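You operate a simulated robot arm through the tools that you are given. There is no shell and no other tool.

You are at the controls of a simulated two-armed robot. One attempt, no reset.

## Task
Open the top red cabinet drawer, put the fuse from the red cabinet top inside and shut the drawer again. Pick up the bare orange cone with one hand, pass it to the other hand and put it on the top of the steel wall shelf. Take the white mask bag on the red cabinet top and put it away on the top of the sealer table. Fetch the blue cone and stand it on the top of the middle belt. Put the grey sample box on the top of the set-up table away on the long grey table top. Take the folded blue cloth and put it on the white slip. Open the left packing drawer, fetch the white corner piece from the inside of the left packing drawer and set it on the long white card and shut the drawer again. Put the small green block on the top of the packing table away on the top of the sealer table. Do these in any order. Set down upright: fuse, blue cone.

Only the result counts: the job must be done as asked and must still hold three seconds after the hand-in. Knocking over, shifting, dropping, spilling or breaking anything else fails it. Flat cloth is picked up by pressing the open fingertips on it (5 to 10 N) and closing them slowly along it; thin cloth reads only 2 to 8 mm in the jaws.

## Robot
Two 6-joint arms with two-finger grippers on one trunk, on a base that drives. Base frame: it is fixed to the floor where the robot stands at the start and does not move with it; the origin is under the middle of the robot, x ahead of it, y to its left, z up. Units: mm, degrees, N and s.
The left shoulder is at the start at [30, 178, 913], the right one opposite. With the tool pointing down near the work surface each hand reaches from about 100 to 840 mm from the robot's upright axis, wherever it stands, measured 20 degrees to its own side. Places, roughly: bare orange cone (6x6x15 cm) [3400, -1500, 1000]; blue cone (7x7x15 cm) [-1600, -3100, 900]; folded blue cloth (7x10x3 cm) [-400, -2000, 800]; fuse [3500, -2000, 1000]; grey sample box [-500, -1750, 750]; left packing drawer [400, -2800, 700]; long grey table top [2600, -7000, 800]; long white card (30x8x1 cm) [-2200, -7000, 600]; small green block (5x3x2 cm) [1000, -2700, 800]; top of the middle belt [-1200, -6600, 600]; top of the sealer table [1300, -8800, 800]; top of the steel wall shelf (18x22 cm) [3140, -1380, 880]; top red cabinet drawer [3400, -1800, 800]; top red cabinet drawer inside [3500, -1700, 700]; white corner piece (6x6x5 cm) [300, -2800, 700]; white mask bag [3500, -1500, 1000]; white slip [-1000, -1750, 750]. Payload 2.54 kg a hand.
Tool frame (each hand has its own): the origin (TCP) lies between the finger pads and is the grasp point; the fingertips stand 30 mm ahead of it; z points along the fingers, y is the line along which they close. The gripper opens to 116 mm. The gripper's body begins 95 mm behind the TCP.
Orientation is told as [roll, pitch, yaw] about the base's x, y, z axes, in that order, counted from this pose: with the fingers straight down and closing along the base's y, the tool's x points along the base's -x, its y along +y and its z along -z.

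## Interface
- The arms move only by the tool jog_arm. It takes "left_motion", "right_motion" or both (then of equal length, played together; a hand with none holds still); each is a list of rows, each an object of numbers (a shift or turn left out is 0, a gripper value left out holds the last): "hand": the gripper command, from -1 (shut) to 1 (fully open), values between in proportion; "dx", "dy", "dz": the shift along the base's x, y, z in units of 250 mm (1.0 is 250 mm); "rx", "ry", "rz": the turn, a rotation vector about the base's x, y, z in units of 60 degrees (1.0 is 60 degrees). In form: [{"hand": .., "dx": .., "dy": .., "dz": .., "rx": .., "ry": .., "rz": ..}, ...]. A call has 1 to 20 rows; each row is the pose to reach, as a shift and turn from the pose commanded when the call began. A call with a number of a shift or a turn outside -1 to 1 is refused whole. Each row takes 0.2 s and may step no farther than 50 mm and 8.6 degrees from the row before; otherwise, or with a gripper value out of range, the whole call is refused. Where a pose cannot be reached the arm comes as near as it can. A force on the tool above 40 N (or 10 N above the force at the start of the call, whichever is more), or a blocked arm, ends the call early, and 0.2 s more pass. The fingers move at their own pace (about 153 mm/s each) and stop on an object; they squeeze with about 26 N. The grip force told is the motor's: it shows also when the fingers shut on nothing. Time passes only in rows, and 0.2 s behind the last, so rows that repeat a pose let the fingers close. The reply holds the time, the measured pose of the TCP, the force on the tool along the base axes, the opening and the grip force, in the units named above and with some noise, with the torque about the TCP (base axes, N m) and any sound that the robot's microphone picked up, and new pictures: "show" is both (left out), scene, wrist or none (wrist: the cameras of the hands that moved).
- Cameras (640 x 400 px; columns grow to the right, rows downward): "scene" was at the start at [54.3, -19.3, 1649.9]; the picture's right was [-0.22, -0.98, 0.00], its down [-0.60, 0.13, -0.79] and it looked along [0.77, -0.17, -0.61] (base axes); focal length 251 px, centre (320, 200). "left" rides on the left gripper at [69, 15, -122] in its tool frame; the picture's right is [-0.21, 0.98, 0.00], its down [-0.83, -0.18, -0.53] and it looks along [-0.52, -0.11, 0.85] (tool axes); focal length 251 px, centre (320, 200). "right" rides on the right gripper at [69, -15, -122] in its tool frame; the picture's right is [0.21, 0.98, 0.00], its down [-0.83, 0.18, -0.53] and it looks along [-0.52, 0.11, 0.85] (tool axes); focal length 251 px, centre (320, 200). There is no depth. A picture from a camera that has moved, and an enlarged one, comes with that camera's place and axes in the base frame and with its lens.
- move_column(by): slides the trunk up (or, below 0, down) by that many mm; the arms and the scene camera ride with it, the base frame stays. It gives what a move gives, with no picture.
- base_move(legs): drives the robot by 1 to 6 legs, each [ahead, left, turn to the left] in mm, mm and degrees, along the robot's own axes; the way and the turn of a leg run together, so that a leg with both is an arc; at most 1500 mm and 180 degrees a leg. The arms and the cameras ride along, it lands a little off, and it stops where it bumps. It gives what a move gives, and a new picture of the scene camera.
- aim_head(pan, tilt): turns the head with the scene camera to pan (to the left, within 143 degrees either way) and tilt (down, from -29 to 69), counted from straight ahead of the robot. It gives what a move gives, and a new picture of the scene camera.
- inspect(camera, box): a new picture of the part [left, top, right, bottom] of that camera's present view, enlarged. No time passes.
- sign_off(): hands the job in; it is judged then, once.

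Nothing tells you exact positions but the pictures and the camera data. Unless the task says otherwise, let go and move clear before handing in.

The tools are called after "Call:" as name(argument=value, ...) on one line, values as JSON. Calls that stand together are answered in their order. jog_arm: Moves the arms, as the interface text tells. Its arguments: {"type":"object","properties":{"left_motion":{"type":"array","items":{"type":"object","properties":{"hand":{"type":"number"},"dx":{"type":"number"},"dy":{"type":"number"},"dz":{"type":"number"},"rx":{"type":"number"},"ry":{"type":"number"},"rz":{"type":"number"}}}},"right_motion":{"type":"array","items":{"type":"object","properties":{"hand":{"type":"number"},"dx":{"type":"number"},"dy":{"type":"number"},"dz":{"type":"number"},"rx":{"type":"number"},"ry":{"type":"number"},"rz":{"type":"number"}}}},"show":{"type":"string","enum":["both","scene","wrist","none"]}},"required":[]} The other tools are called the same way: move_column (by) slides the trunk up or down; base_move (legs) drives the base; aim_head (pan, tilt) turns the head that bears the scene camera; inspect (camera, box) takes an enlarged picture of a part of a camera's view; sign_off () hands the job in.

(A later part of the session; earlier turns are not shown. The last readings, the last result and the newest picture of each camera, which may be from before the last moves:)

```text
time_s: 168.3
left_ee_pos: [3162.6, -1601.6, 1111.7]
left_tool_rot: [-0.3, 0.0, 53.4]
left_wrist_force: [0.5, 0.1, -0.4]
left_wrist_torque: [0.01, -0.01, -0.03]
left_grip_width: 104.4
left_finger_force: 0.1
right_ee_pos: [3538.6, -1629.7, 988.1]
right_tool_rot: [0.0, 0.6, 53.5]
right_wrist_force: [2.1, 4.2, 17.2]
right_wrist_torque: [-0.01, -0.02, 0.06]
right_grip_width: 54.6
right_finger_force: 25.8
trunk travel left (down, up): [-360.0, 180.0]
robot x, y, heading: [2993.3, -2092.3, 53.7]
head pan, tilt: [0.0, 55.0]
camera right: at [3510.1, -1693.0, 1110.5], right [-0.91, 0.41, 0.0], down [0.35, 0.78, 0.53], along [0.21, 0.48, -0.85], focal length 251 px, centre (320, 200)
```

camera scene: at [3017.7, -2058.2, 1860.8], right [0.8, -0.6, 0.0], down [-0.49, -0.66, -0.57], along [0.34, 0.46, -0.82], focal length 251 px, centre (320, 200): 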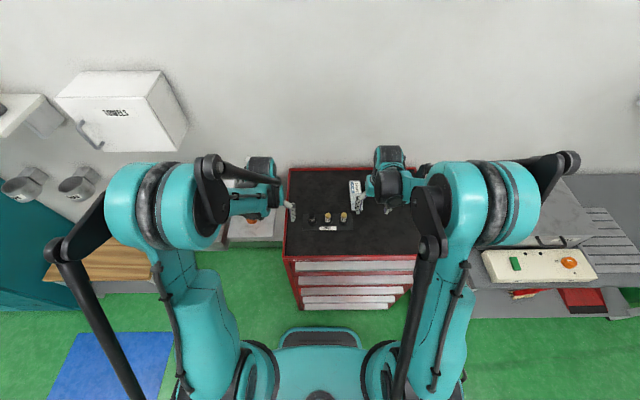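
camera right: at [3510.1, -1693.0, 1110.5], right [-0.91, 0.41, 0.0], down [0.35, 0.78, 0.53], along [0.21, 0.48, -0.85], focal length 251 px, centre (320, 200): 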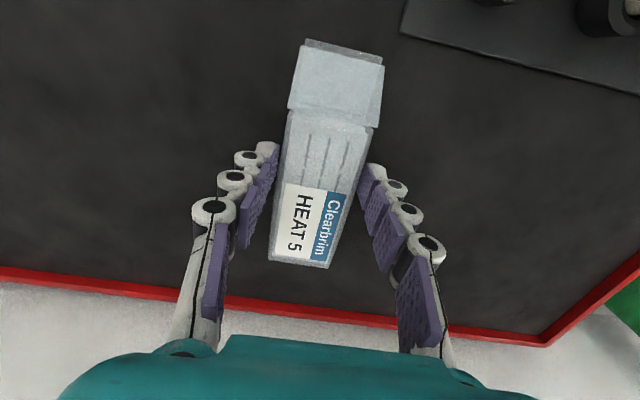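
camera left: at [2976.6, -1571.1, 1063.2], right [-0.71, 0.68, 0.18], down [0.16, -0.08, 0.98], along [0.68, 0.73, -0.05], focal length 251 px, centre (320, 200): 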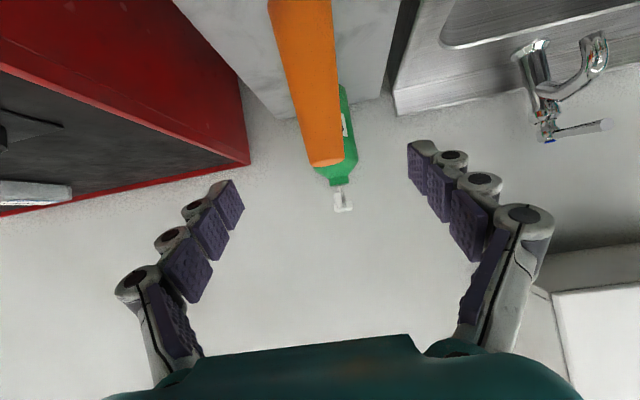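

Call:
jog_arm(right_motion=[{"dz": 0.08}, {"dz": 0.2}, {"dz": 0.36}, {"dz": 0.5}], show="both")

```text
time_s: 169.3
left_ee_pos: [3163.3, -1601.8, 1110.7]
left_tool_rot: [-0.4, 0.1, 53.4]
left_wrist_force: [-0.8, -0.4, -0.1]
left_wrist_torque: [0.01, 0.03, 0.01]
left_grip_width: 104.6
left_finger_force: 0.1
right_ee_pos: [3538.5, -1628.1, 1112.2]
right_tool_rot: [-0.1, 0.6, 53.6]
right_wrist_force: [0.1, -0.4, -0.1]
right_wrist_torque: [0.04, -0.01, -0.03]
right_grip_width: 54.9
right_finger_force: 26.0
trunk travel left (down, up): [-360.0, 180.0]
robot x, y, heading: [2994.1, -2094.5, 53.2]
head pan, tilt: [0.0, 55.0]
camera scene: at [3016.4, -2059.5, 1860.9], right [0.8, -0.6, 0.0], down [-0.49, -0.66, -0.57], along [0.34, 0.46, -0.82], focal length 251 px, centre (320, 200)
camera right: at [3510.7, -1692.7, 1235.3], right [-0.91, 0.41, 0.0], down [0.35, 0.78, 0.53], along [0.21, 0.48, -0.85], focal length 251 px, centre (320, 200)
```

scene: 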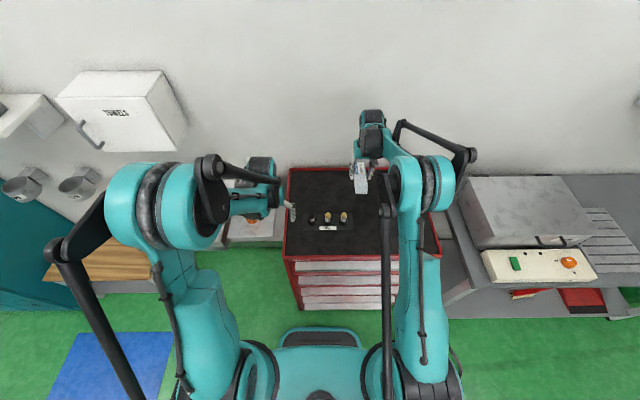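
right: 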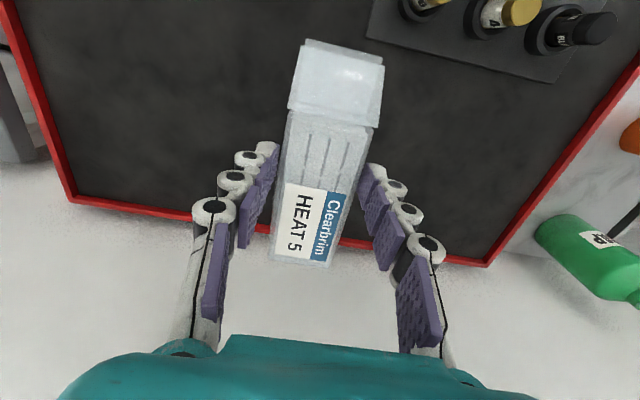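

Bag lifted. Backing away from the cabinet, pulling the right hand in, then turning around toward the packing table for the green block.

Call:
base_move(legs=[[-480, 0, 0]])

Call:
jog_arm(right_motion=[{"dx": -0.1, "dy": -0.14}, {"dx": -0.2, "dy": -0.28}, {"dx": -0.3, "dy": -0.42}, {"dx": -0.36, "dy": -0.56}], show="none")

Call:
base_move(legs=[[0, 0, 179.8], [0, -1000, 0]])

Call:
aim_head(pan=0, tilt=35)

```text
time_s: 172.1
left_ee_pos: [2879.0, -1985.0, 1110.1]
left_tool_rot: [-0.2, 0.1, 53.4]
left_wrist_force: [1.0, 0.3, 1.1]
left_wrist_torque: [0.02, -0.02, 0.03]
left_grip_width: 104.5
left_finger_force: 0.1
right_ee_pos: [3254.7, -2013.6, 1111.7]
right_tool_rot: [0.0, 0.7, 53.5]
right_wrist_force: [0.4, 0.6, 1.3]
right_wrist_torque: [-0.03, 0.01, 0.0]
right_grip_width: 54.7
right_finger_force: 26.1
trunk travel left (down, up): [-360.0, 180.0]
robot x, y, heading: [2707.8, -2477.2, 53.3]
head pan, tilt: [0.0, 55.0]
camera scene: at [2732.2, -2443.2, 1860.9], right [0.8, -0.6, 0.0], down [-0.49, -0.66, -0.57], along [0.34, 0.46, -0.82], focal length 251 px, centre (320, 200)
```

scene: 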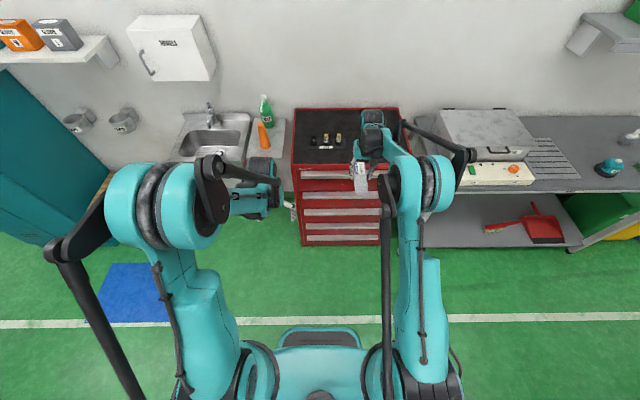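

```text
time_s: 173.1
left_ee_pos: [2877.5, -1986.9, 1111.5]
left_tool_rot: [-0.3, 0.1, 53.3]
left_wrist_force: [-0.5, -0.6, 0.6]
left_wrist_torque: [0.05, -0.03, 0.02]
left_grip_width: 104.3
left_finger_force: 0.1
right_ee_pos: [3164.2, -2154.5, 1111.5]
right_tool_rot: [-0.1, 0.5, 53.5]
right_wrist_force: [0.6, -0.2, -0.6]
right_wrist_torque: [0.03, -0.04, -0.03]
right_grip_width: 54.8
right_finger_force: 26.3
trunk travel left (down, up): [-360.0, 180.0]
robot x, y, heading: [2709.0, -2472.6, 53.7]
head pan, tilt: [0.0, 55.0]
```

```text
time_s: 185.7
left_ee_pos: [1732.0, -2354.9, 1110.9]
left_tool_rot: [-0.2, 0.0, -127.5]
left_wrist_force: [-0.8, 0.9, 0.6]
left_wrist_torque: [0.02, 0.03, -0.02]
left_grip_width: 104.6
left_finger_force: 0.1
right_ee_pos: [1449.2, -2184.6, 1111.8]
right_tool_rot: [0.0, 0.6, -127.3]
right_wrist_force: [-0.1, 0.0, 0.2]
right_wrist_torque: [-0.03, 0.0, 0.01]
right_grip_width: 54.8
right_finger_force: 25.9
trunk travel left (down, up): [-360.0, 180.0]
robot x, y, heading: [1913.0, -1864.1, -127.3]
head pan, tilt: [0.0, 55.0]
camera scene: at [1884.9, -1900.8, 1860.9], right [-0.79, 0.61, 0.0], down [0.5, 0.65, -0.57], along [-0.35, -0.46, -0.82], focal length 251 px, centre (320, 200)
```

scene: 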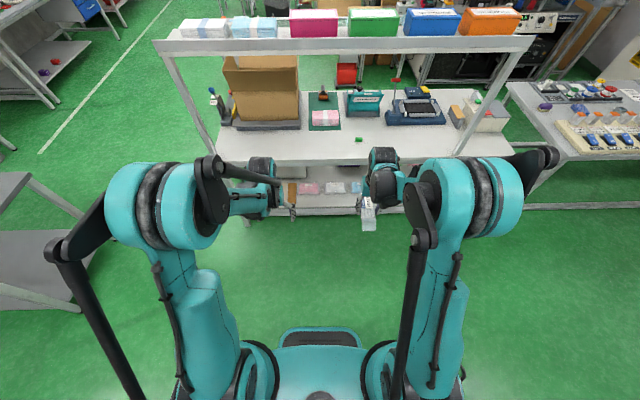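

```text
time_s: 186.5
left_ee_pos: [1732.7, -2355.0, 1112.0]
left_tool_rot: [-0.3, 0.0, -127.5]
left_wrist_force: [0.3, -0.9, 0.1]
left_wrist_torque: [0.02, -0.02, -0.02]
left_grip_width: 104.4
left_finger_force: 0.1
right_ee_pos: [1449.9, -2183.6, 1111.8]
right_tool_rot: [-0.1, 0.7, -127.3]
right_wrist_force: [0.0, -0.1, 0.2]
right_wrist_torque: [0.02, 0.02, 0.04]
right_grip_width: 54.8
right_finger_force: 26.4
trunk travel left (down, up): [-360.0, 180.0]
robot x, y, heading: [1916.3, -1867.5, -127.5]
head pan, tilt: [0.0, 35.0]
camera scene: at [1875.7, -1913.8, 1889.0], right [-0.79, 0.61, 0.0], down [0.35, 0.46, -0.82], along [-0.5, -0.65, -0.57], focal length 251 px, centre (320, 200)
```

scene: 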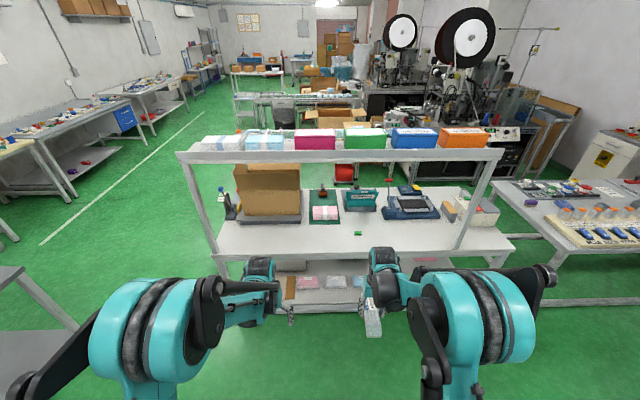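

The green block is visible near the packing table's front at about [980, −2700, 805]. I'll lower the trunk (overhead shelf beam at z≈1390), then drive up to it.

Call:
move_column(by=-235)

Call:
jog_arm(right_motion=[{"dz": 0.15}, {"dz": 0.3}], left_motion=[{"dz": 0.15, "hand": 0.2}, {"dz": 0.3, "hand": 0.2}], show="none")

Call:
base_move(legs=[[0, -404, 0], [560, 0, 0]])

Call:
aim_head(pan=0, tilt=45)

Call:
inspect(camera="left", box=[0, 0, 640, 400])

```text
time_s: 188.9
left_ee_pos: [1732.6, -2355.5, 876.7]
left_tool_rot: [-0.3, 0.1, -127.4]
left_wrist_force: [0.0, -0.5, 0.0]
left_wrist_torque: [-0.01, 0.0, 0.0]
left_grip_width: 104.5
left_finger_force: 0.1
right_ee_pos: [1448.6, -2183.8, 876.8]
right_tool_rot: [-0.1, 0.6, -127.2]
right_wrist_force: [0.3, -1.0, -0.5]
right_wrist_torque: [-0.01, 0.03, 0.02]
right_grip_width: 54.7
right_finger_force: 26.6
trunk travel left (down, up): [-125.0, 415.0]
robot x, y, heading: [1909.2, -1868.6, -127.4]
head pan, tilt: [0.0, 35.0]
```

```text
time_s: 189.5
left_ee_pos: [1733.0, -2355.7, 951.8]
left_tool_rot: [-0.3, 0.2, -127.4]
left_wrist_force: [0.1, -0.1, -0.3]
left_wrist_torque: [0.0, 0.0, 0.01]
left_grip_width: 69.9
left_finger_force: 0.1
right_ee_pos: [1450.4, -2184.5, 951.8]
right_tool_rot: [-0.1, 0.6, -127.2]
right_wrist_force: [0.5, 0.1, -0.6]
right_wrist_torque: [0.0, 0.02, -0.01]
right_grip_width: 55.0
right_finger_force: 26.3
trunk travel left (down, up): [-125.0, 415.0]
robot x, y, heading: [1911.7, -1866.3, -127.4]
head pan, tilt: [0.0, 35.0]
```

```text
time_s: 194.8
left_ee_pos: [1078.5, -2548.6, 950.4]
left_tool_rot: [-0.3, 0.1, -127.6]
left_wrist_force: [0.2, 0.1, 0.2]
left_wrist_torque: [0.03, -0.03, 0.02]
left_grip_width: 69.8
left_finger_force: 0.1
right_ee_pos: [796.0, -2376.4, 950.1]
right_tool_rot: [0.0, 0.6, -127.4]
right_wrist_force: [-0.3, -0.6, -0.7]
right_wrist_torque: [0.01, 0.0, 0.04]
right_grip_width: 54.6
right_finger_force: 26.5
trunk travel left (down, up): [-125.0, 415.0]
robot x, y, heading: [1259.4, -2062.3, -127.5]
head pan, tilt: [0.0, 35.0]
camera scene: at [1221.6, -2107.0, 1654.0], right [-0.79, 0.61, 0.0], down [0.35, 0.46, -0.82], along [-0.5, -0.65, -0.57], focal length 251 px, centre (320, 200)
```

scene: 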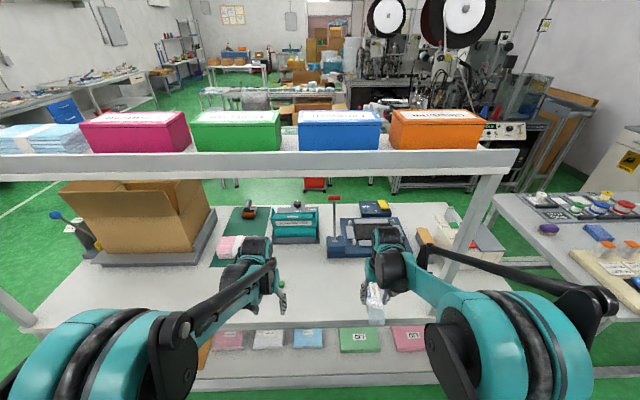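

```text
time_s: 195.5
left_ee_pos: [1079.5, -2547.7, 950.1]
left_tool_rot: [-0.3, 0.2, -127.5]
left_wrist_force: [-0.5, 0.8, 0.0]
left_wrist_torque: [0.01, 0.0, 0.01]
left_grip_width: 69.5
left_finger_force: 0.1
right_ee_pos: [796.1, -2376.1, 951.2]
right_tool_rot: [0.0, 0.6, -127.4]
right_wrist_force: [0.3, 0.2, -0.3]
right_wrist_torque: [0.01, 0.02, 0.01]
right_grip_width: 54.8
right_finger_force: 26.3
trunk travel left (down, up): [-125.0, 415.0]
robot x, y, heading: [1263.5, -2059.2, -127.6]
head pan, tilt: [0.0, 45.0]
camera scene: at [1226.3, -2100.9, 1639.3], right [-0.79, 0.61, 0.0], down [0.43, 0.56, -0.71], along [-0.43, -0.56, -0.71], focal length 251 px, centre (320, 200)
```

scene: 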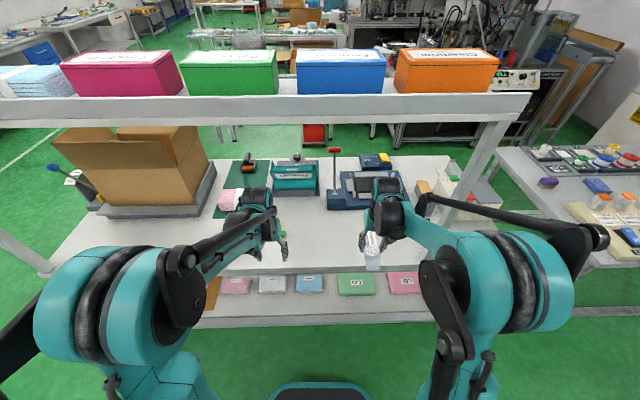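

```text
1.00 times, centred on (320, 200) of left (not enlarged: the box is as wide or as high as the picture)
camera zoom: at [1133.8, -2503.6, 1073.5], right [0.64, -0.76, -0.01], down [-0.65, -0.55, 0.53], along [-0.41, -0.34, -0.85], focal length 251 px, centre (320, 200)
```

zoom: 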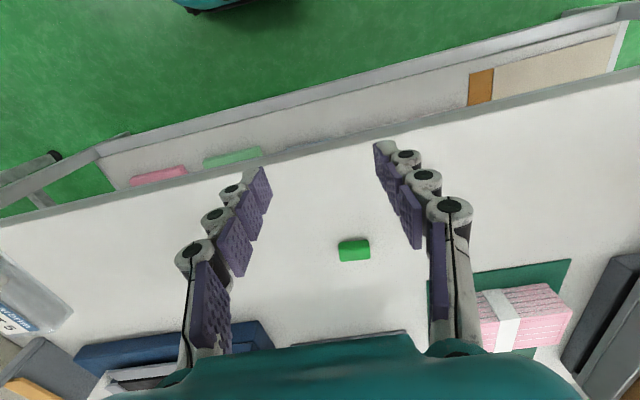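

Call:
inspect(camera="left", box=[310, 215, 410, 285])

```text
5.71 times, centred on (360, 250) of left
camera zoom: at [1133.8, -2503.6, 1073.5], right [0.64, -0.76, -0.01], down [-0.65, -0.55, 0.53], along [-0.41, -0.34, -0.85], focal length 1437 px, centre (91, -86)
```

zoom: 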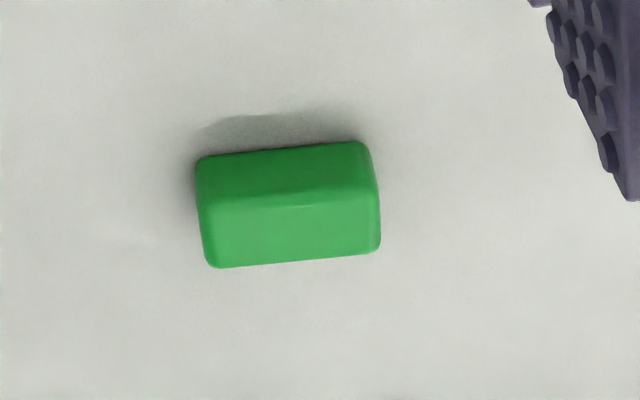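

The block lies ~182 mm ahead of the left hand, turned about 7°. Moving above it with a matching yaw.

Call:
jog_arm(left_motion=[{"dx": -0.082, "dy": -0.12, "rz": -0.03}, {"dx": -0.165, "dy": -0.24, "rz": -0.06}, {"dx": -0.247, "dy": -0.36, "rz": -0.09}, {"dx": -0.33, "dy": -0.48, "dz": -0.1, "rz": -0.117}, {"dx": -0.412, "dy": -0.602, "dz": -0.2, "rz": -0.117}, {"dx": -0.412, "dy": -0.602, "dz": -0.34, "rz": -0.117}], show="both")

```text
time_s: 196.9
left_ee_pos: [976.0, -2700.6, 865.1]
left_tool_rot: [-0.3, 0.1, -134.5]
left_wrist_force: [-0.1, 0.1, 0.8]
left_wrist_torque: [0.02, 0.0, 0.0]
left_grip_width: 69.5
left_finger_force: 0.1
right_ee_pos: [796.8, -2376.2, 951.1]
right_tool_rot: [-0.1, 0.6, -127.4]
right_wrist_force: [0.4, 0.3, 0.4]
right_wrist_torque: [0.0, -0.02, 0.0]
right_grip_width: 54.7
right_finger_force: 26.4
trunk travel left (down, up): [-125.0, 415.0]
robot x, y, heading: [1258.8, -2059.4, -127.6]
head pan, tilt: [0.0, 45.0]
camera scene: at [1226.3, -2101.1, 1639.3], right [-0.79, 0.61, 0.0], down [0.43, 0.56, -0.71], along [-0.43, -0.56, -0.71], focal length 251 px, centre (320, 200)
camera left: at [1035.5, -2662.0, 988.0], right [0.55, -0.84, -0.01], down [-0.71, -0.46, 0.53], along [-0.45, -0.29, -0.85], focal length 251 px, centre (320, 200)
```

scene: 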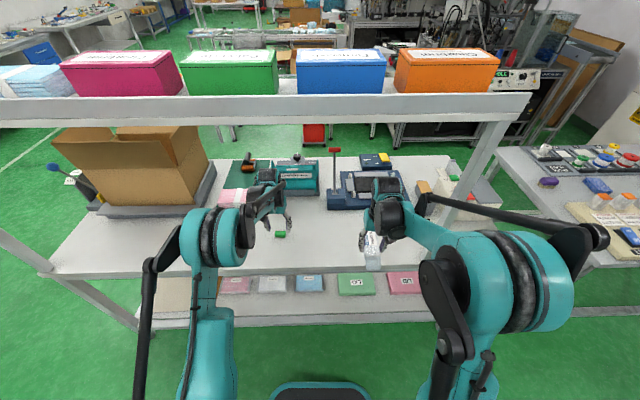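
left: 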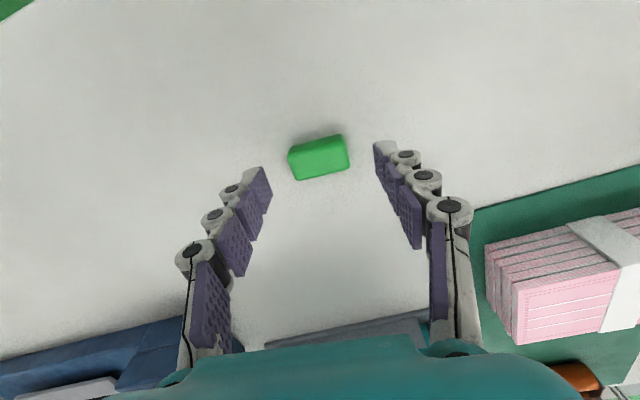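

Call:
jog_arm(left_motion=[{"dz": -0.06, "rz": 0.05}, {"dz": -0.12, "rz": 0.058}, {"dz": -0.124, "rz": 0.058, "hand": -1}, {"dz": -0.124, "rz": 0.058, "hand": -1}, {"dz": -0.124, "rz": 0.058, "hand": -1}], show="wrist")

```text
time_s: 198.1
left_ee_pos: [975.7, -2699.6, 835.3]
left_tool_rot: [-0.3, 0.1, -131.0]
left_wrist_force: [-0.6, -0.1, 4.7]
left_wrist_torque: [-0.07, 0.04, -0.01]
left_grip_width: 42.4
left_finger_force: 26.0
right_ee_pos: [795.9, -2376.3, 950.7]
right_tool_rot: [-0.1, 0.6, -127.3]
right_wrist_force: [0.0, 0.8, 0.8]
right_wrist_torque: [-0.01, 0.02, 0.03]
right_grip_width: 54.9
right_finger_force: 25.9
trunk travel left (down, up): [-125.0, 415.0]
robot x, y, heading: [1257.5, -2061.8, -127.6]
head pan, tilt: [0.0, 45.0]
camera left: at [1033.4, -2657.5, 957.3], right [0.6, -0.8, -0.01], down [-0.68, -0.51, 0.53], along [-0.43, -0.31, -0.85], focal length 251 px, centre (320, 200)
```

left: 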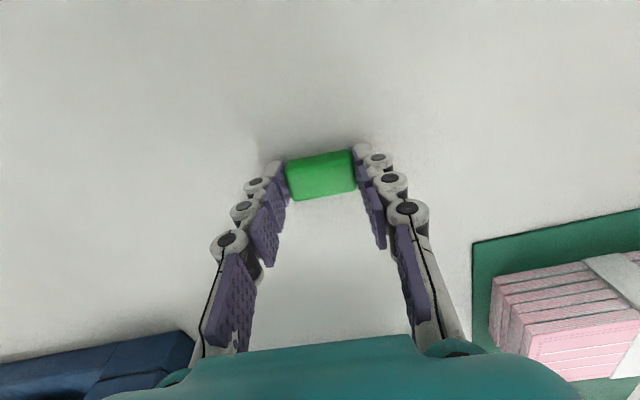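

Block gripped. Lifting it, backing away from the packing table, and heading to the sealer table via the open aisle.

Call:
jog_arm(left_motion=[{"dz": 0.1}, {"dz": 0.25}, {"dz": 0.4, "dx": 0.06, "dy": 0.08}, {"dz": 0.45, "dx": 0.17, "dy": 0.22}, {"dz": 0.45, "dx": 0.27, "dy": 0.36}, {"dz": 0.45, "dx": 0.37, "dy": 0.5}], show="wrist")

Call:
base_move(legs=[[-400, 0, 0], [0, 1450, 0]])

Call:
aim_head(pan=0, tilt=20)

```text
time_s: 199.5
left_ee_pos: [1068.6, -2572.7, 947.9]
left_tool_rot: [-0.4, 0.2, -131.1]
left_wrist_force: [1.1, -0.2, -0.6]
left_wrist_torque: [-0.03, 0.05, 0.0]
left_grip_width: 42.4
left_finger_force: 25.9
right_ee_pos: [797.1, -2376.6, 951.4]
right_tool_rot: [0.0, 0.6, -127.3]
right_wrist_force: [-0.1, 1.3, -1.6]
right_wrist_torque: [-0.02, 0.04, -0.02]
right_grip_width: 54.8
right_finger_force: 26.3
trunk travel left (down, up): [-125.0, 415.0]
robot x, y, heading: [1256.9, -2058.7, -127.5]
head pan, tilt: [0.0, 45.0]
camera left: at [1126.7, -2531.4, 1070.3], right [0.6, -0.8, -0.01], down [-0.68, -0.51, 0.53], along [-0.43, -0.31, -0.85], focal length 251 px, centre (320, 200)
```

left: 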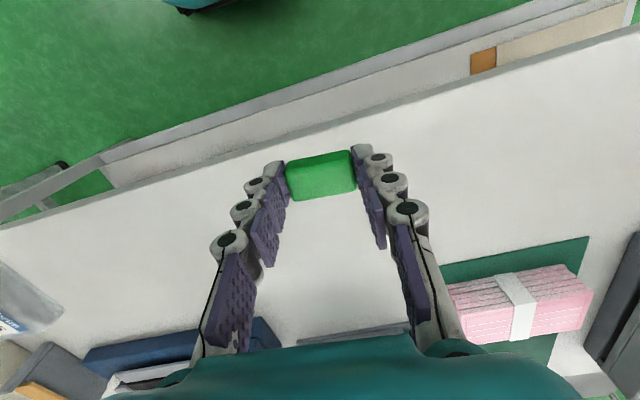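

```text
time_s: 208.8
left_ee_pos: [2458.6, -3139.8, 948.0]
left_tool_rot: [-0.3, 0.1, -131.5]
left_wrist_force: [0.0, -0.4, -0.6]
left_wrist_torque: [0.0, 0.04, -0.01]
left_grip_width: 42.1
left_finger_force: 25.8
right_ee_pos: [2185.8, -2939.8, 952.1]
right_tool_rot: [-0.1, 0.6, -127.7]
right_wrist_force: [-0.2, 0.8, -0.5]
right_wrist_torque: [0.03, -0.03, -0.01]
right_grip_width: 54.8
right_finger_force: 25.9
trunk travel left (down, up): [-125.0, 415.0]
robot x, y, heading: [2650.0, -2625.4, -127.6]
head pan, tilt: [0.0, 45.0]
camera scene: at [2618.3, -2667.3, 1639.3], right [-0.79, 0.61, 0.0], down [0.43, 0.56, -0.71], along [-0.43, -0.56, -0.71], focal length 251 px, centre (320, 200)
```

scene: 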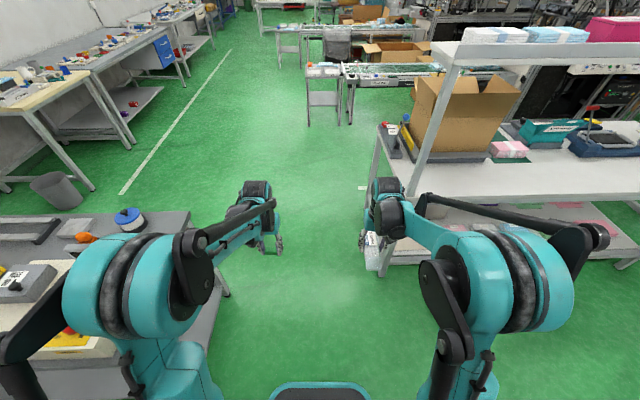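

```text
time_s: 209.7
left_ee_pos: [2456.9, -3140.6, 947.2]
left_tool_rot: [-0.3, 0.0, -131.4]
left_wrist_force: [-0.1, 0.5, 0.0]
left_wrist_torque: [-0.04, 0.0, -0.03]
left_grip_width: 42.8
left_finger_force: 26.9
right_ee_pos: [2187.0, -2940.2, 951.2]
right_tool_rot: [-0.2, 0.6, -127.8]
right_wrist_force: [0.5, -0.2, -0.9]
right_wrist_torque: [0.02, 0.0, 0.0]
right_grip_width: 55.1
right_finger_force: 25.8
trunk travel left (down, up): [-125.0, 415.0]
robot x, y, heading: [2649.2, -2627.5, -127.9]
head pan, tilt: [0.0, 20.0]
camera scene: at [2610.8, -2676.4, 1677.9], right [-0.79, 0.61, 0.0], down [0.21, 0.27, -0.94], along [-0.58, -0.74, -0.34], focal length 251 px, centre (320, 200)
```

scene: 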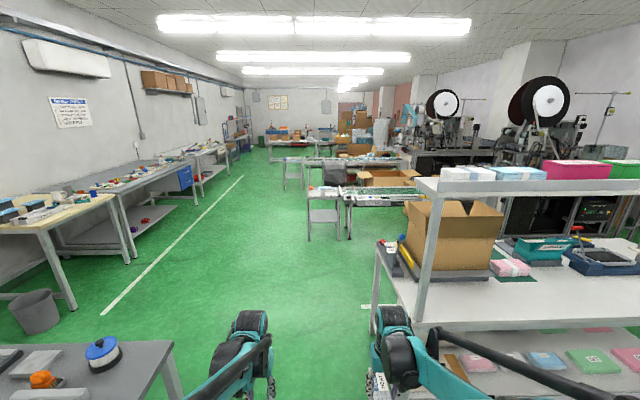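

The aisle ahead is clear on the left of the small cart; the sealer table should be far ahead on the left side. Driving there in stages.

Call:
base_move(legs=[[0, 155, 0], [0, 0, 1.0], [1400, 0, 0], [1000, 800, 0], [1400, 0, 0]])

Call:
aim_head(pan=30, tilt=20)

```text
time_s: 230.7
left_ee_pos: [1009.0, -6799.1, 946.9]
left_tool_rot: [-0.4, 0.1, -129.3]
left_wrist_force: [0.4, 0.3, -0.3]
left_wrist_torque: [0.01, -0.04, -0.02]
left_grip_width: 42.8
left_finger_force: 25.6
right_ee_pos: [731.9, -6608.0, 952.0]
right_tool_rot: [-0.1, 0.6, -125.7]
right_wrist_force: [0.1, -1.1, -0.5]
right_wrist_torque: [0.02, -0.04, 0.01]
right_grip_width: 54.8
right_finger_force: 26.0
trunk travel left (down, up): [-125.0, 415.0]
robot x, y, heading: [1187.5, -6279.4, -125.7]
head pan, tilt: [0.0, 20.0]
camera scene: at [1146.6, -6329.9, 1677.9], right [-0.81, 0.58, 0.0], down [0.2, 0.28, -0.94], along [-0.55, -0.76, -0.34], focal length 251 px, centre (320, 200)
```

scene: 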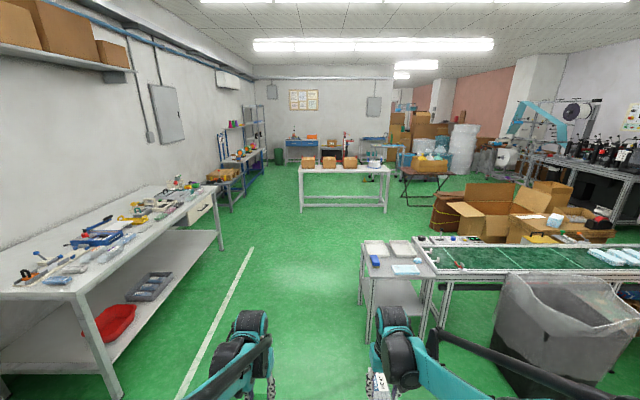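

```text
time_s: 231.7
left_ee_pos: [1009.9, -6797.9, 947.7]
left_tool_rot: [-0.3, 0.1, -129.3]
left_wrist_force: [-0.3, 0.5, 0.8]
left_wrist_torque: [0.04, 0.02, 0.01]
left_grip_width: 42.6
left_finger_force: 25.9
right_ee_pos: [732.5, -6608.2, 950.9]
right_tool_rot: [-0.1, 0.5, -125.7]
right_wrist_force: [0.4, -0.7, -0.4]
right_wrist_torque: [0.03, 0.01, 0.0]
right_grip_width: 54.6
right_finger_force: 25.9
trunk travel left (down, up): [-125.0, 415.0]
robot x, y, heading: [1183.5, -6275.7, -126.0]
head pan, tilt: [30.0, 20.0]
camera scene: at [1191.8, -6346.7, 1677.9], right [-0.99, 0.1, 0.0], down [0.03, 0.34, -0.94], along [-0.09, -0.93, -0.34], focal length 251 px, centre (320, 200)
```

scene: 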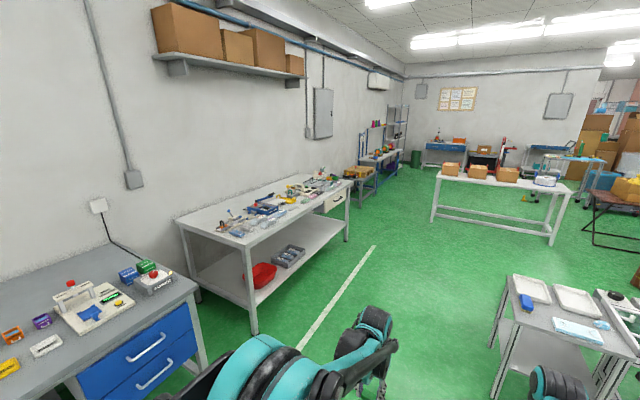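

The table with tools straight to the left-ahead is the sealer table. Let me zoom.

Call:
inspect(camera="scene", box=[160, 160, 360, 290])

Call:
inspect(camera="scene", box=[0, 220, 220, 400])

```text
3.08 times, centred on (260, 225) of scene
camera zoom: at [1191.8, -6346.7, 1677.9], right [-0.99, 0.1, 0.0], down [0.03, 0.34, -0.94], along [-0.09, -0.93, -0.34], focal length 772 px, centre (505, 123)
```

zoom: 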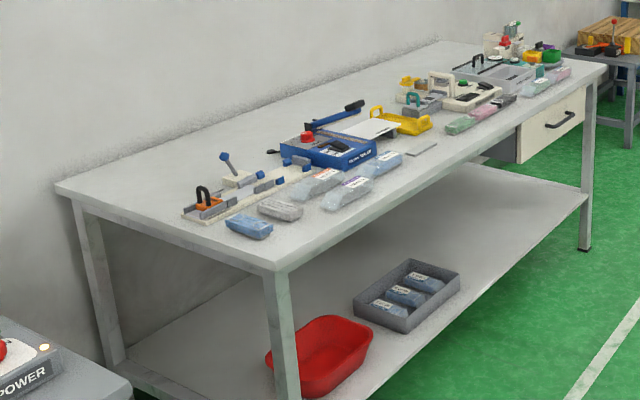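

```text
2.22 times, centred on (110, 310) of scene
camera zoom: at [1191.8, -6346.7, 1677.9], right [-0.99, 0.1, 0.0], down [0.03, 0.34, -0.94], along [-0.09, -0.93, -0.34], focal length 558 px, centre (787, -44)
```

zoom: 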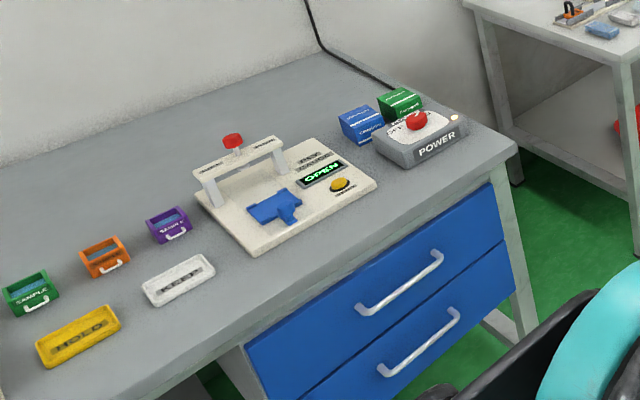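

The grey sample-type boxes on the long grey table confirm which box is meant. Now moving along to face the sealer table near its free front strip.

Call:
base_move(legs=[[1000, 240, 0], [880, 0, 0], [0, 0, 89.1], [350, 0, 0]])

Call:
aim_head(pan=0, tilt=38)

```text
time_s: 246.9
left_ee_pos: [1080.6, -8318.2, 947.0]
left_tool_rot: [-0.3, 0.2, -39.7]
left_wrist_force: [0.9, -0.1, -0.6]
left_wrist_torque: [0.03, 0.03, -0.01]
left_grip_width: 42.8
left_finger_force: 26.2
right_ee_pos: [889.3, -8596.4, 950.2]
right_tool_rot: [-0.2, 0.7, -36.0]
right_wrist_force: [0.7, 0.4, -0.4]
right_wrist_torque: [0.03, 0.03, -0.02]
right_grip_width: 55.0
right_finger_force: 25.7
trunk travel left (down, up): [-125.0, 415.0]
robot x, y, heading: [559.3, -8140.3, -35.9]
head pan, tilt: [30.0, 20.0]
camera scene: at [630.1, -8134.3, 1677.9], right [-0.11, -0.99, 0.0], down [-0.34, 0.04, -0.94], along [0.93, -0.1, -0.34], focal length 251 px, centre (320, 200)
```

scene: 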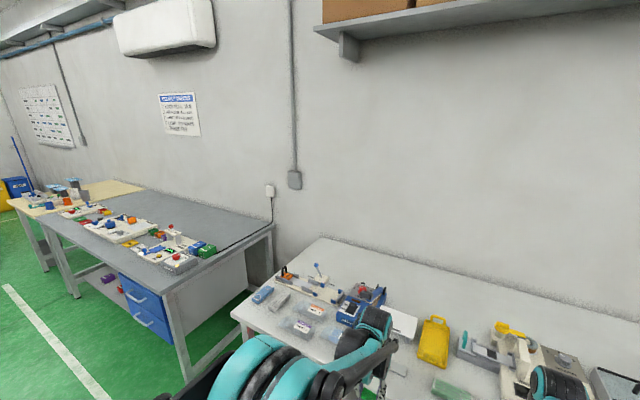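

```text
time_s: 247.8
left_ee_pos: [1080.3, -8318.7, 947.1]
left_tool_rot: [-0.3, 0.0, -39.7]
left_wrist_force: [1.1, 0.5, -0.3]
left_wrist_torque: [-0.03, 0.02, 0.03]
left_grip_width: 42.4
left_finger_force: 25.5
right_ee_pos: [889.3, -8595.2, 951.2]
right_tool_rot: [-0.1, 0.6, -36.0]
right_wrist_force: [0.7, 0.0, -0.8]
right_wrist_torque: [0.0, 0.02, 0.02]
right_grip_width: 55.0
right_finger_force: 25.8
trunk travel left (down, up): [-125.0, 415.0]
robot x, y, heading: [560.8, -8138.5, -36.1]
head pan, tilt: [0.0, 38.0]
camera scene: at [606.3, -8174.4, 1649.6], right [-0.59, -0.81, 0.0], down [-0.5, 0.36, -0.79], along [0.64, -0.46, -0.62], focal length 251 px, centre (320, 200)
```

scene: 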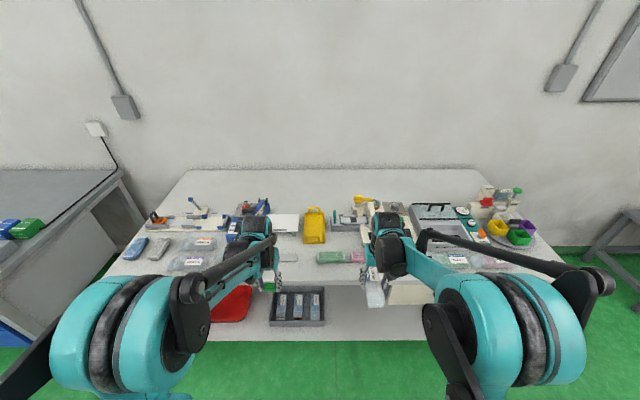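

Call:
inspect(camera="scene", box=[110, 170, 350, 320])

Call:
inspect(camera="scene", box=[330, 170, 570, 320])

Call:
inspect(camera="left", box=[0, 0, 640, 400])

Call:
inspect(camera="right", box=[0, 0, 640, 400])

```text
2.67 times, centred on (230, 245) of scene
camera zoom: at [606.3, -8174.4, 1649.6], right [-0.59, -0.81, 0.0], down [-0.5, 0.36, -0.79], along [0.64, -0.46, -0.62], focal length 669 px, centre (560, 80)
```

zoom: 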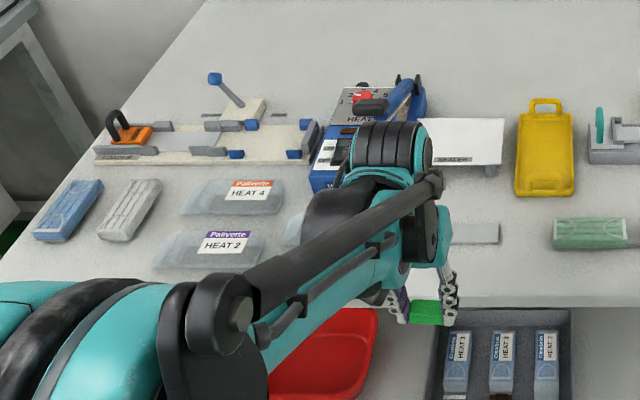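

```text
2.67 times, centred on (450, 245) of scene
camera zoom: at [606.3, -8174.4, 1649.6], right [-0.59, -0.81, 0.0], down [-0.5, 0.36, -0.79], along [0.64, -0.46, -0.62], focal length 669 px, centre (-27, 80)
```

zoom: 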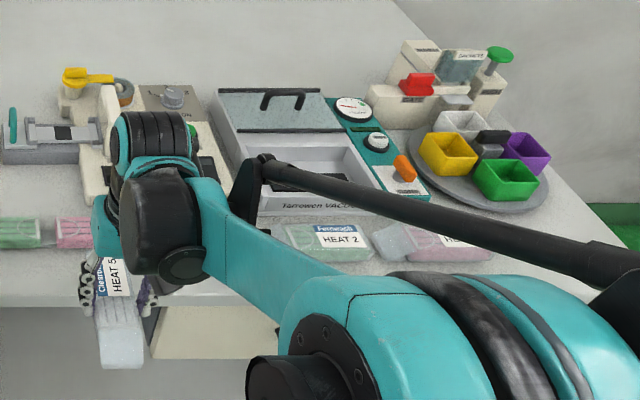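

```text
1.00 times, centred on (320, 200) of left (not enlarged: the box is as wide or as high as the picture)
camera zoom: at [1037.6, -8261.7, 1069.8], right [0.79, 0.61, -0.01], down [0.52, -0.67, 0.53], along [0.32, -0.42, -0.85], focal length 251 px, centre (320, 200)
```

zoom: 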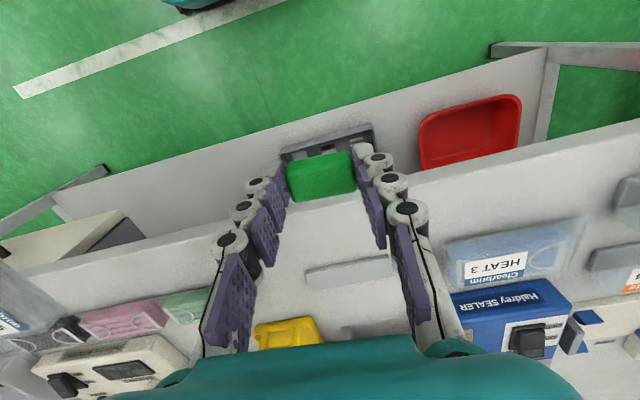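

```text
1.00 times, centred on (320, 200) of right (not enlarged: the box is as wide or as high as the picture)
camera zoom: at [825.7, -8567.7, 1073.9], right [0.4, 0.92, 0.0], down [0.78, -0.34, 0.52], along [0.48, -0.21, -0.85], focal length 251 px, centre (320, 200)
```

zoom: 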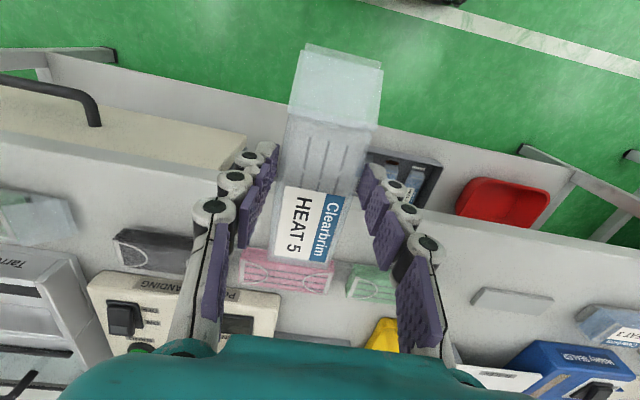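

There's a free front strip for the block at a spot ahead of the left hand, and a free patch for the bag a bit to the right. Placing the block first.

Call:
jog_arm(left_motion=[{"dx": 0.12, "dy": -0.09}, {"dx": 0.25, "dy": -0.186}, {"dx": 0.37, "dy": -0.28}, {"dx": 0.496, "dy": -0.372}, {"dx": 0.496, "dy": -0.372, "dz": -0.15}, {"dx": 0.496, "dy": -0.372, "dz": -0.28}], show="both")

```text
time_s: 249.2
left_ee_pos: [1203.2, -8412.4, 879.5]
left_tool_rot: [-0.4, -0.1, -39.7]
left_wrist_force: [5.8, -3.0, 18.6]
left_wrist_torque: [-0.26, -0.48, 0.03]
left_grip_width: 42.6
left_finger_force: 26.6
right_ee_pos: [887.6, -8594.9, 952.6]
right_tool_rot: [-0.2, 0.5, -36.1]
right_wrist_force: [0.5, -0.2, -0.5]
right_wrist_torque: [-0.03, -0.07, -0.01]
right_grip_width: 54.9
right_finger_force: 25.9
trunk travel left (down, up): [-125.0, 415.0]
robot x, y, heading: [558.7, -8142.7, -36.0]
head pan, tilt: [0.0, 38.0]
camera scene: at [603.8, -8173.7, 1650.0], right [-0.59, -0.81, 0.0], down [-0.5, 0.36, -0.79], along [0.64, -0.46, -0.61], focal length 251 px, centre (320, 200)
camera left: at [1160.4, -8355.2, 1001.8], right [0.79, 0.61, 0.0], down [0.52, -0.66, 0.54], along [0.33, -0.42, -0.84], focal length 251 px, centre (320, 200)
```

scene: 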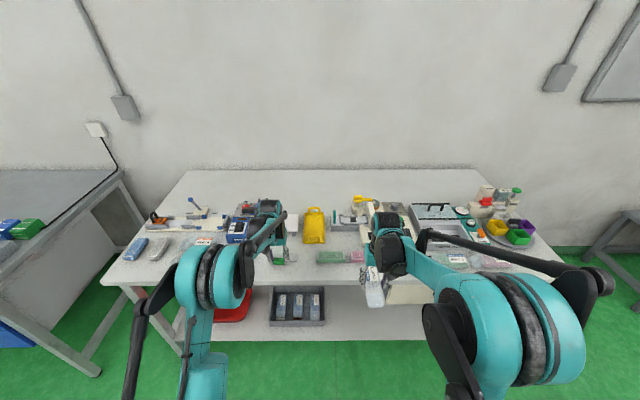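
left: 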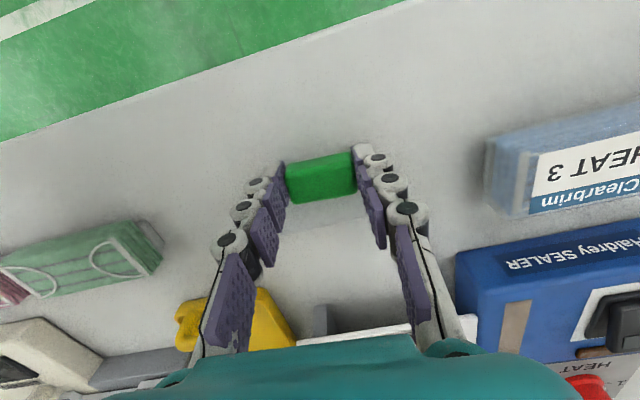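

Contact came earlier than expected (table is higher, ~845). Let me check closely what's under the block.

Call:
inspect(camera="left", box=[220, 120, 480, 290])

Call:
inspect(camera="scene", box=[220, 220, 340, 300])

```text
2.35 times, centred on (350, 205) of left
camera zoom: at [1160.4, -8355.2, 1001.8], right [0.79, 0.61, 0.0], down [0.52, -0.66, 0.54], along [0.33, -0.42, -0.84], focal length 592 px, centre (249, 188)
```

zoom: 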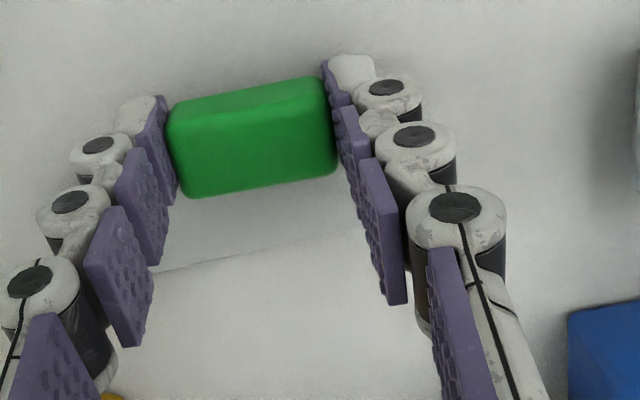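

```text
5.00 times, centred on (280, 260) of scene
camera zoom: at [603.8, -8173.7, 1650.0], right [-0.59, -0.81, 0.0], down [-0.5, 0.36, -0.79], along [0.64, -0.46, -0.61], focal length 1255 px, centre (520, -100)
```

zoom: 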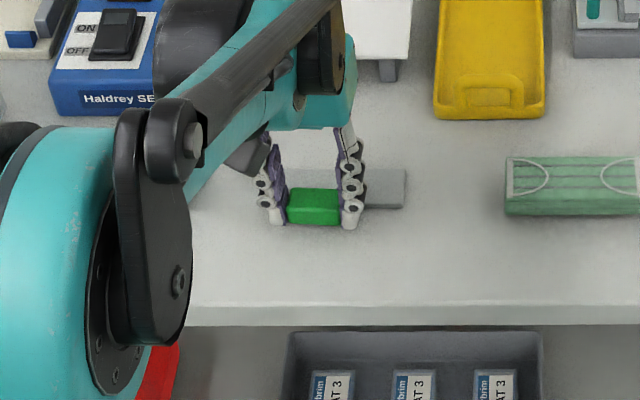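

The block is over a thin grey plate; I'll lift it slightly and move it 52 mm toward the front edge onto bare table.

Call:
jog_arm(left_motion=[{"dz": 0.06}, {"dz": 0.08, "dx": -0.08, "dy": 0.06}, {"dz": 0.08, "dx": -0.166, "dy": 0.125}, {"dz": 0.04, "dx": -0.166, "dy": 0.125}, {"dz": 0.02, "dx": -0.166, "dy": 0.125}], show="both")

Call:
inspect(camera="scene", box=[220, 220, 340, 300])

```text
time_s: 250.4
left_ee_pos: [1161.6, -8379.5, 882.5]
left_tool_rot: [-0.3, 0.0, -39.7]
left_wrist_force: [0.1, 0.6, -0.8]
left_wrist_torque: [-0.03, 0.0, 0.0]
left_grip_width: 42.6
left_finger_force: 26.4
right_ee_pos: [888.2, -8594.5, 951.5]
right_tool_rot: [-0.1, 0.6, -35.9]
right_wrist_force: [0.9, -0.1, -0.7]
right_wrist_torque: [0.02, 0.01, 0.02]
right_grip_width: 54.8
right_finger_force: 25.3
trunk travel left (down, up): [-125.0, 415.0]
robot x, y, heading: [561.0, -8137.7, -36.1]
head pan, tilt: [0.0, 38.0]
camera scene: at [605.9, -8174.3, 1649.5], right [-0.59, -0.81, 0.0], down [-0.5, 0.36, -0.79], along [0.64, -0.46, -0.62], focal length 251 px, centre (320, 200)
camera left: at [1119.1, -8323.4, 1004.9], right [0.79, 0.61, -0.01], down [0.52, -0.67, 0.53], along [0.32, -0.42, -0.85], focal length 251 px, centre (320, 200)
```

scene: 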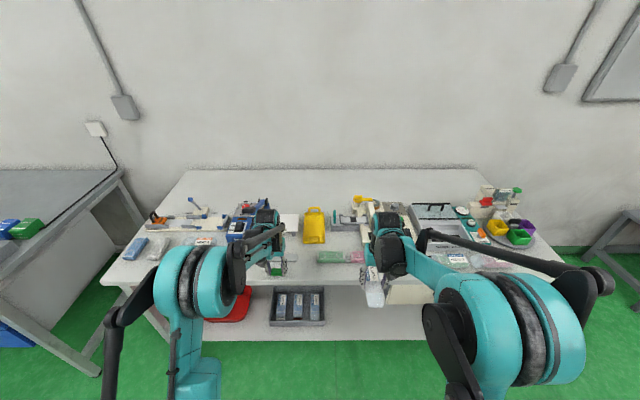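
left: 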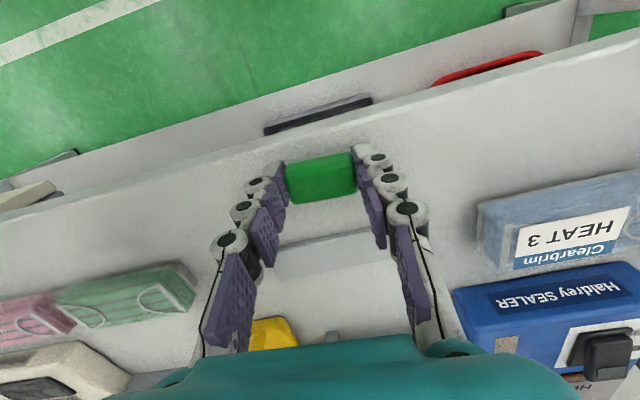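

```text
5.00 times, centred on (280, 260) of scene
camera zoom: at [605.9, -8174.3, 1649.5], right [-0.59, -0.81, 0.0], down [-0.5, 0.36, -0.79], along [0.64, -0.46, -0.62], focal length 1255 px, centre (520, -100)
```

zoom: 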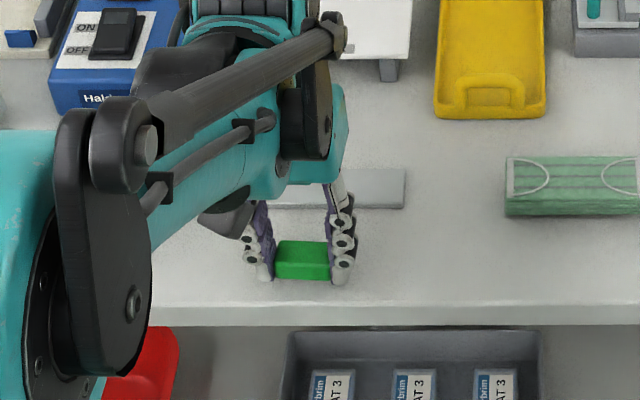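

Call:
jog_arm(left_motion=[{"dx": 0.032, "dy": -0.024}, {"dx": 0.032, "dy": -0.024, "dz": -0.016}, {"dx": 0.032, "dy": -0.024, "dz": -0.03}], show="none")

```text
time_s: 251.2
left_ee_pos: [1170.8, -8386.0, 874.2]
left_tool_rot: [-0.4, 0.1, -39.7]
left_wrist_force: [-0.4, -1.2, -1.3]
left_wrist_torque: [-0.02, 0.0, -0.03]
left_grip_width: 42.2
left_finger_force: 25.9
right_ee_pos: [889.1, -8594.7, 951.1]
right_tool_rot: [-0.1, 0.6, -35.9]
right_wrist_force: [0.1, 0.1, -0.1]
right_wrist_torque: [0.01, 0.01, 0.01]
right_grip_width: 54.8
right_finger_force: 25.8
trunk travel left (down, up): [-125.0, 415.0]
robot x, y, heading: [561.2, -8141.1, -35.9]
head pan, tilt: [0.0, 38.0]
```

Call:
jog_arm(left_motion=[{"dz": -0.012}, {"dz": -0.024}, {"dz": -0.036}], show="none")

```text
time_s: 252.1
left_ee_pos: [1170.0, -8384.9, 869.8]
left_tool_rot: [-0.2, 0.0, -39.7]
left_wrist_force: [-1.5, 1.3, 21.9]
left_wrist_torque: [0.23, -0.03, 0.03]
left_grip_width: 42.6
left_finger_force: 25.8
right_ee_pos: [887.5, -8595.6, 951.7]
right_tool_rot: [-0.2, 0.5, -36.1]
right_wrist_force: [-0.4, -0.3, -0.2]
right_wrist_torque: [-0.01, -0.03, 0.0]
right_grip_width: 54.9
right_finger_force: 25.0
trunk travel left (down, up): [-125.0, 415.0]
robot x, y, heading: [560.3, -8140.6, -35.9]
head pan, tilt: [0.0, 38.0]
stopped in row 3 (left hand): the force on the tool passed its limit at 42 N (the readings are from after the stop); the commanded pose is now the measured one
```

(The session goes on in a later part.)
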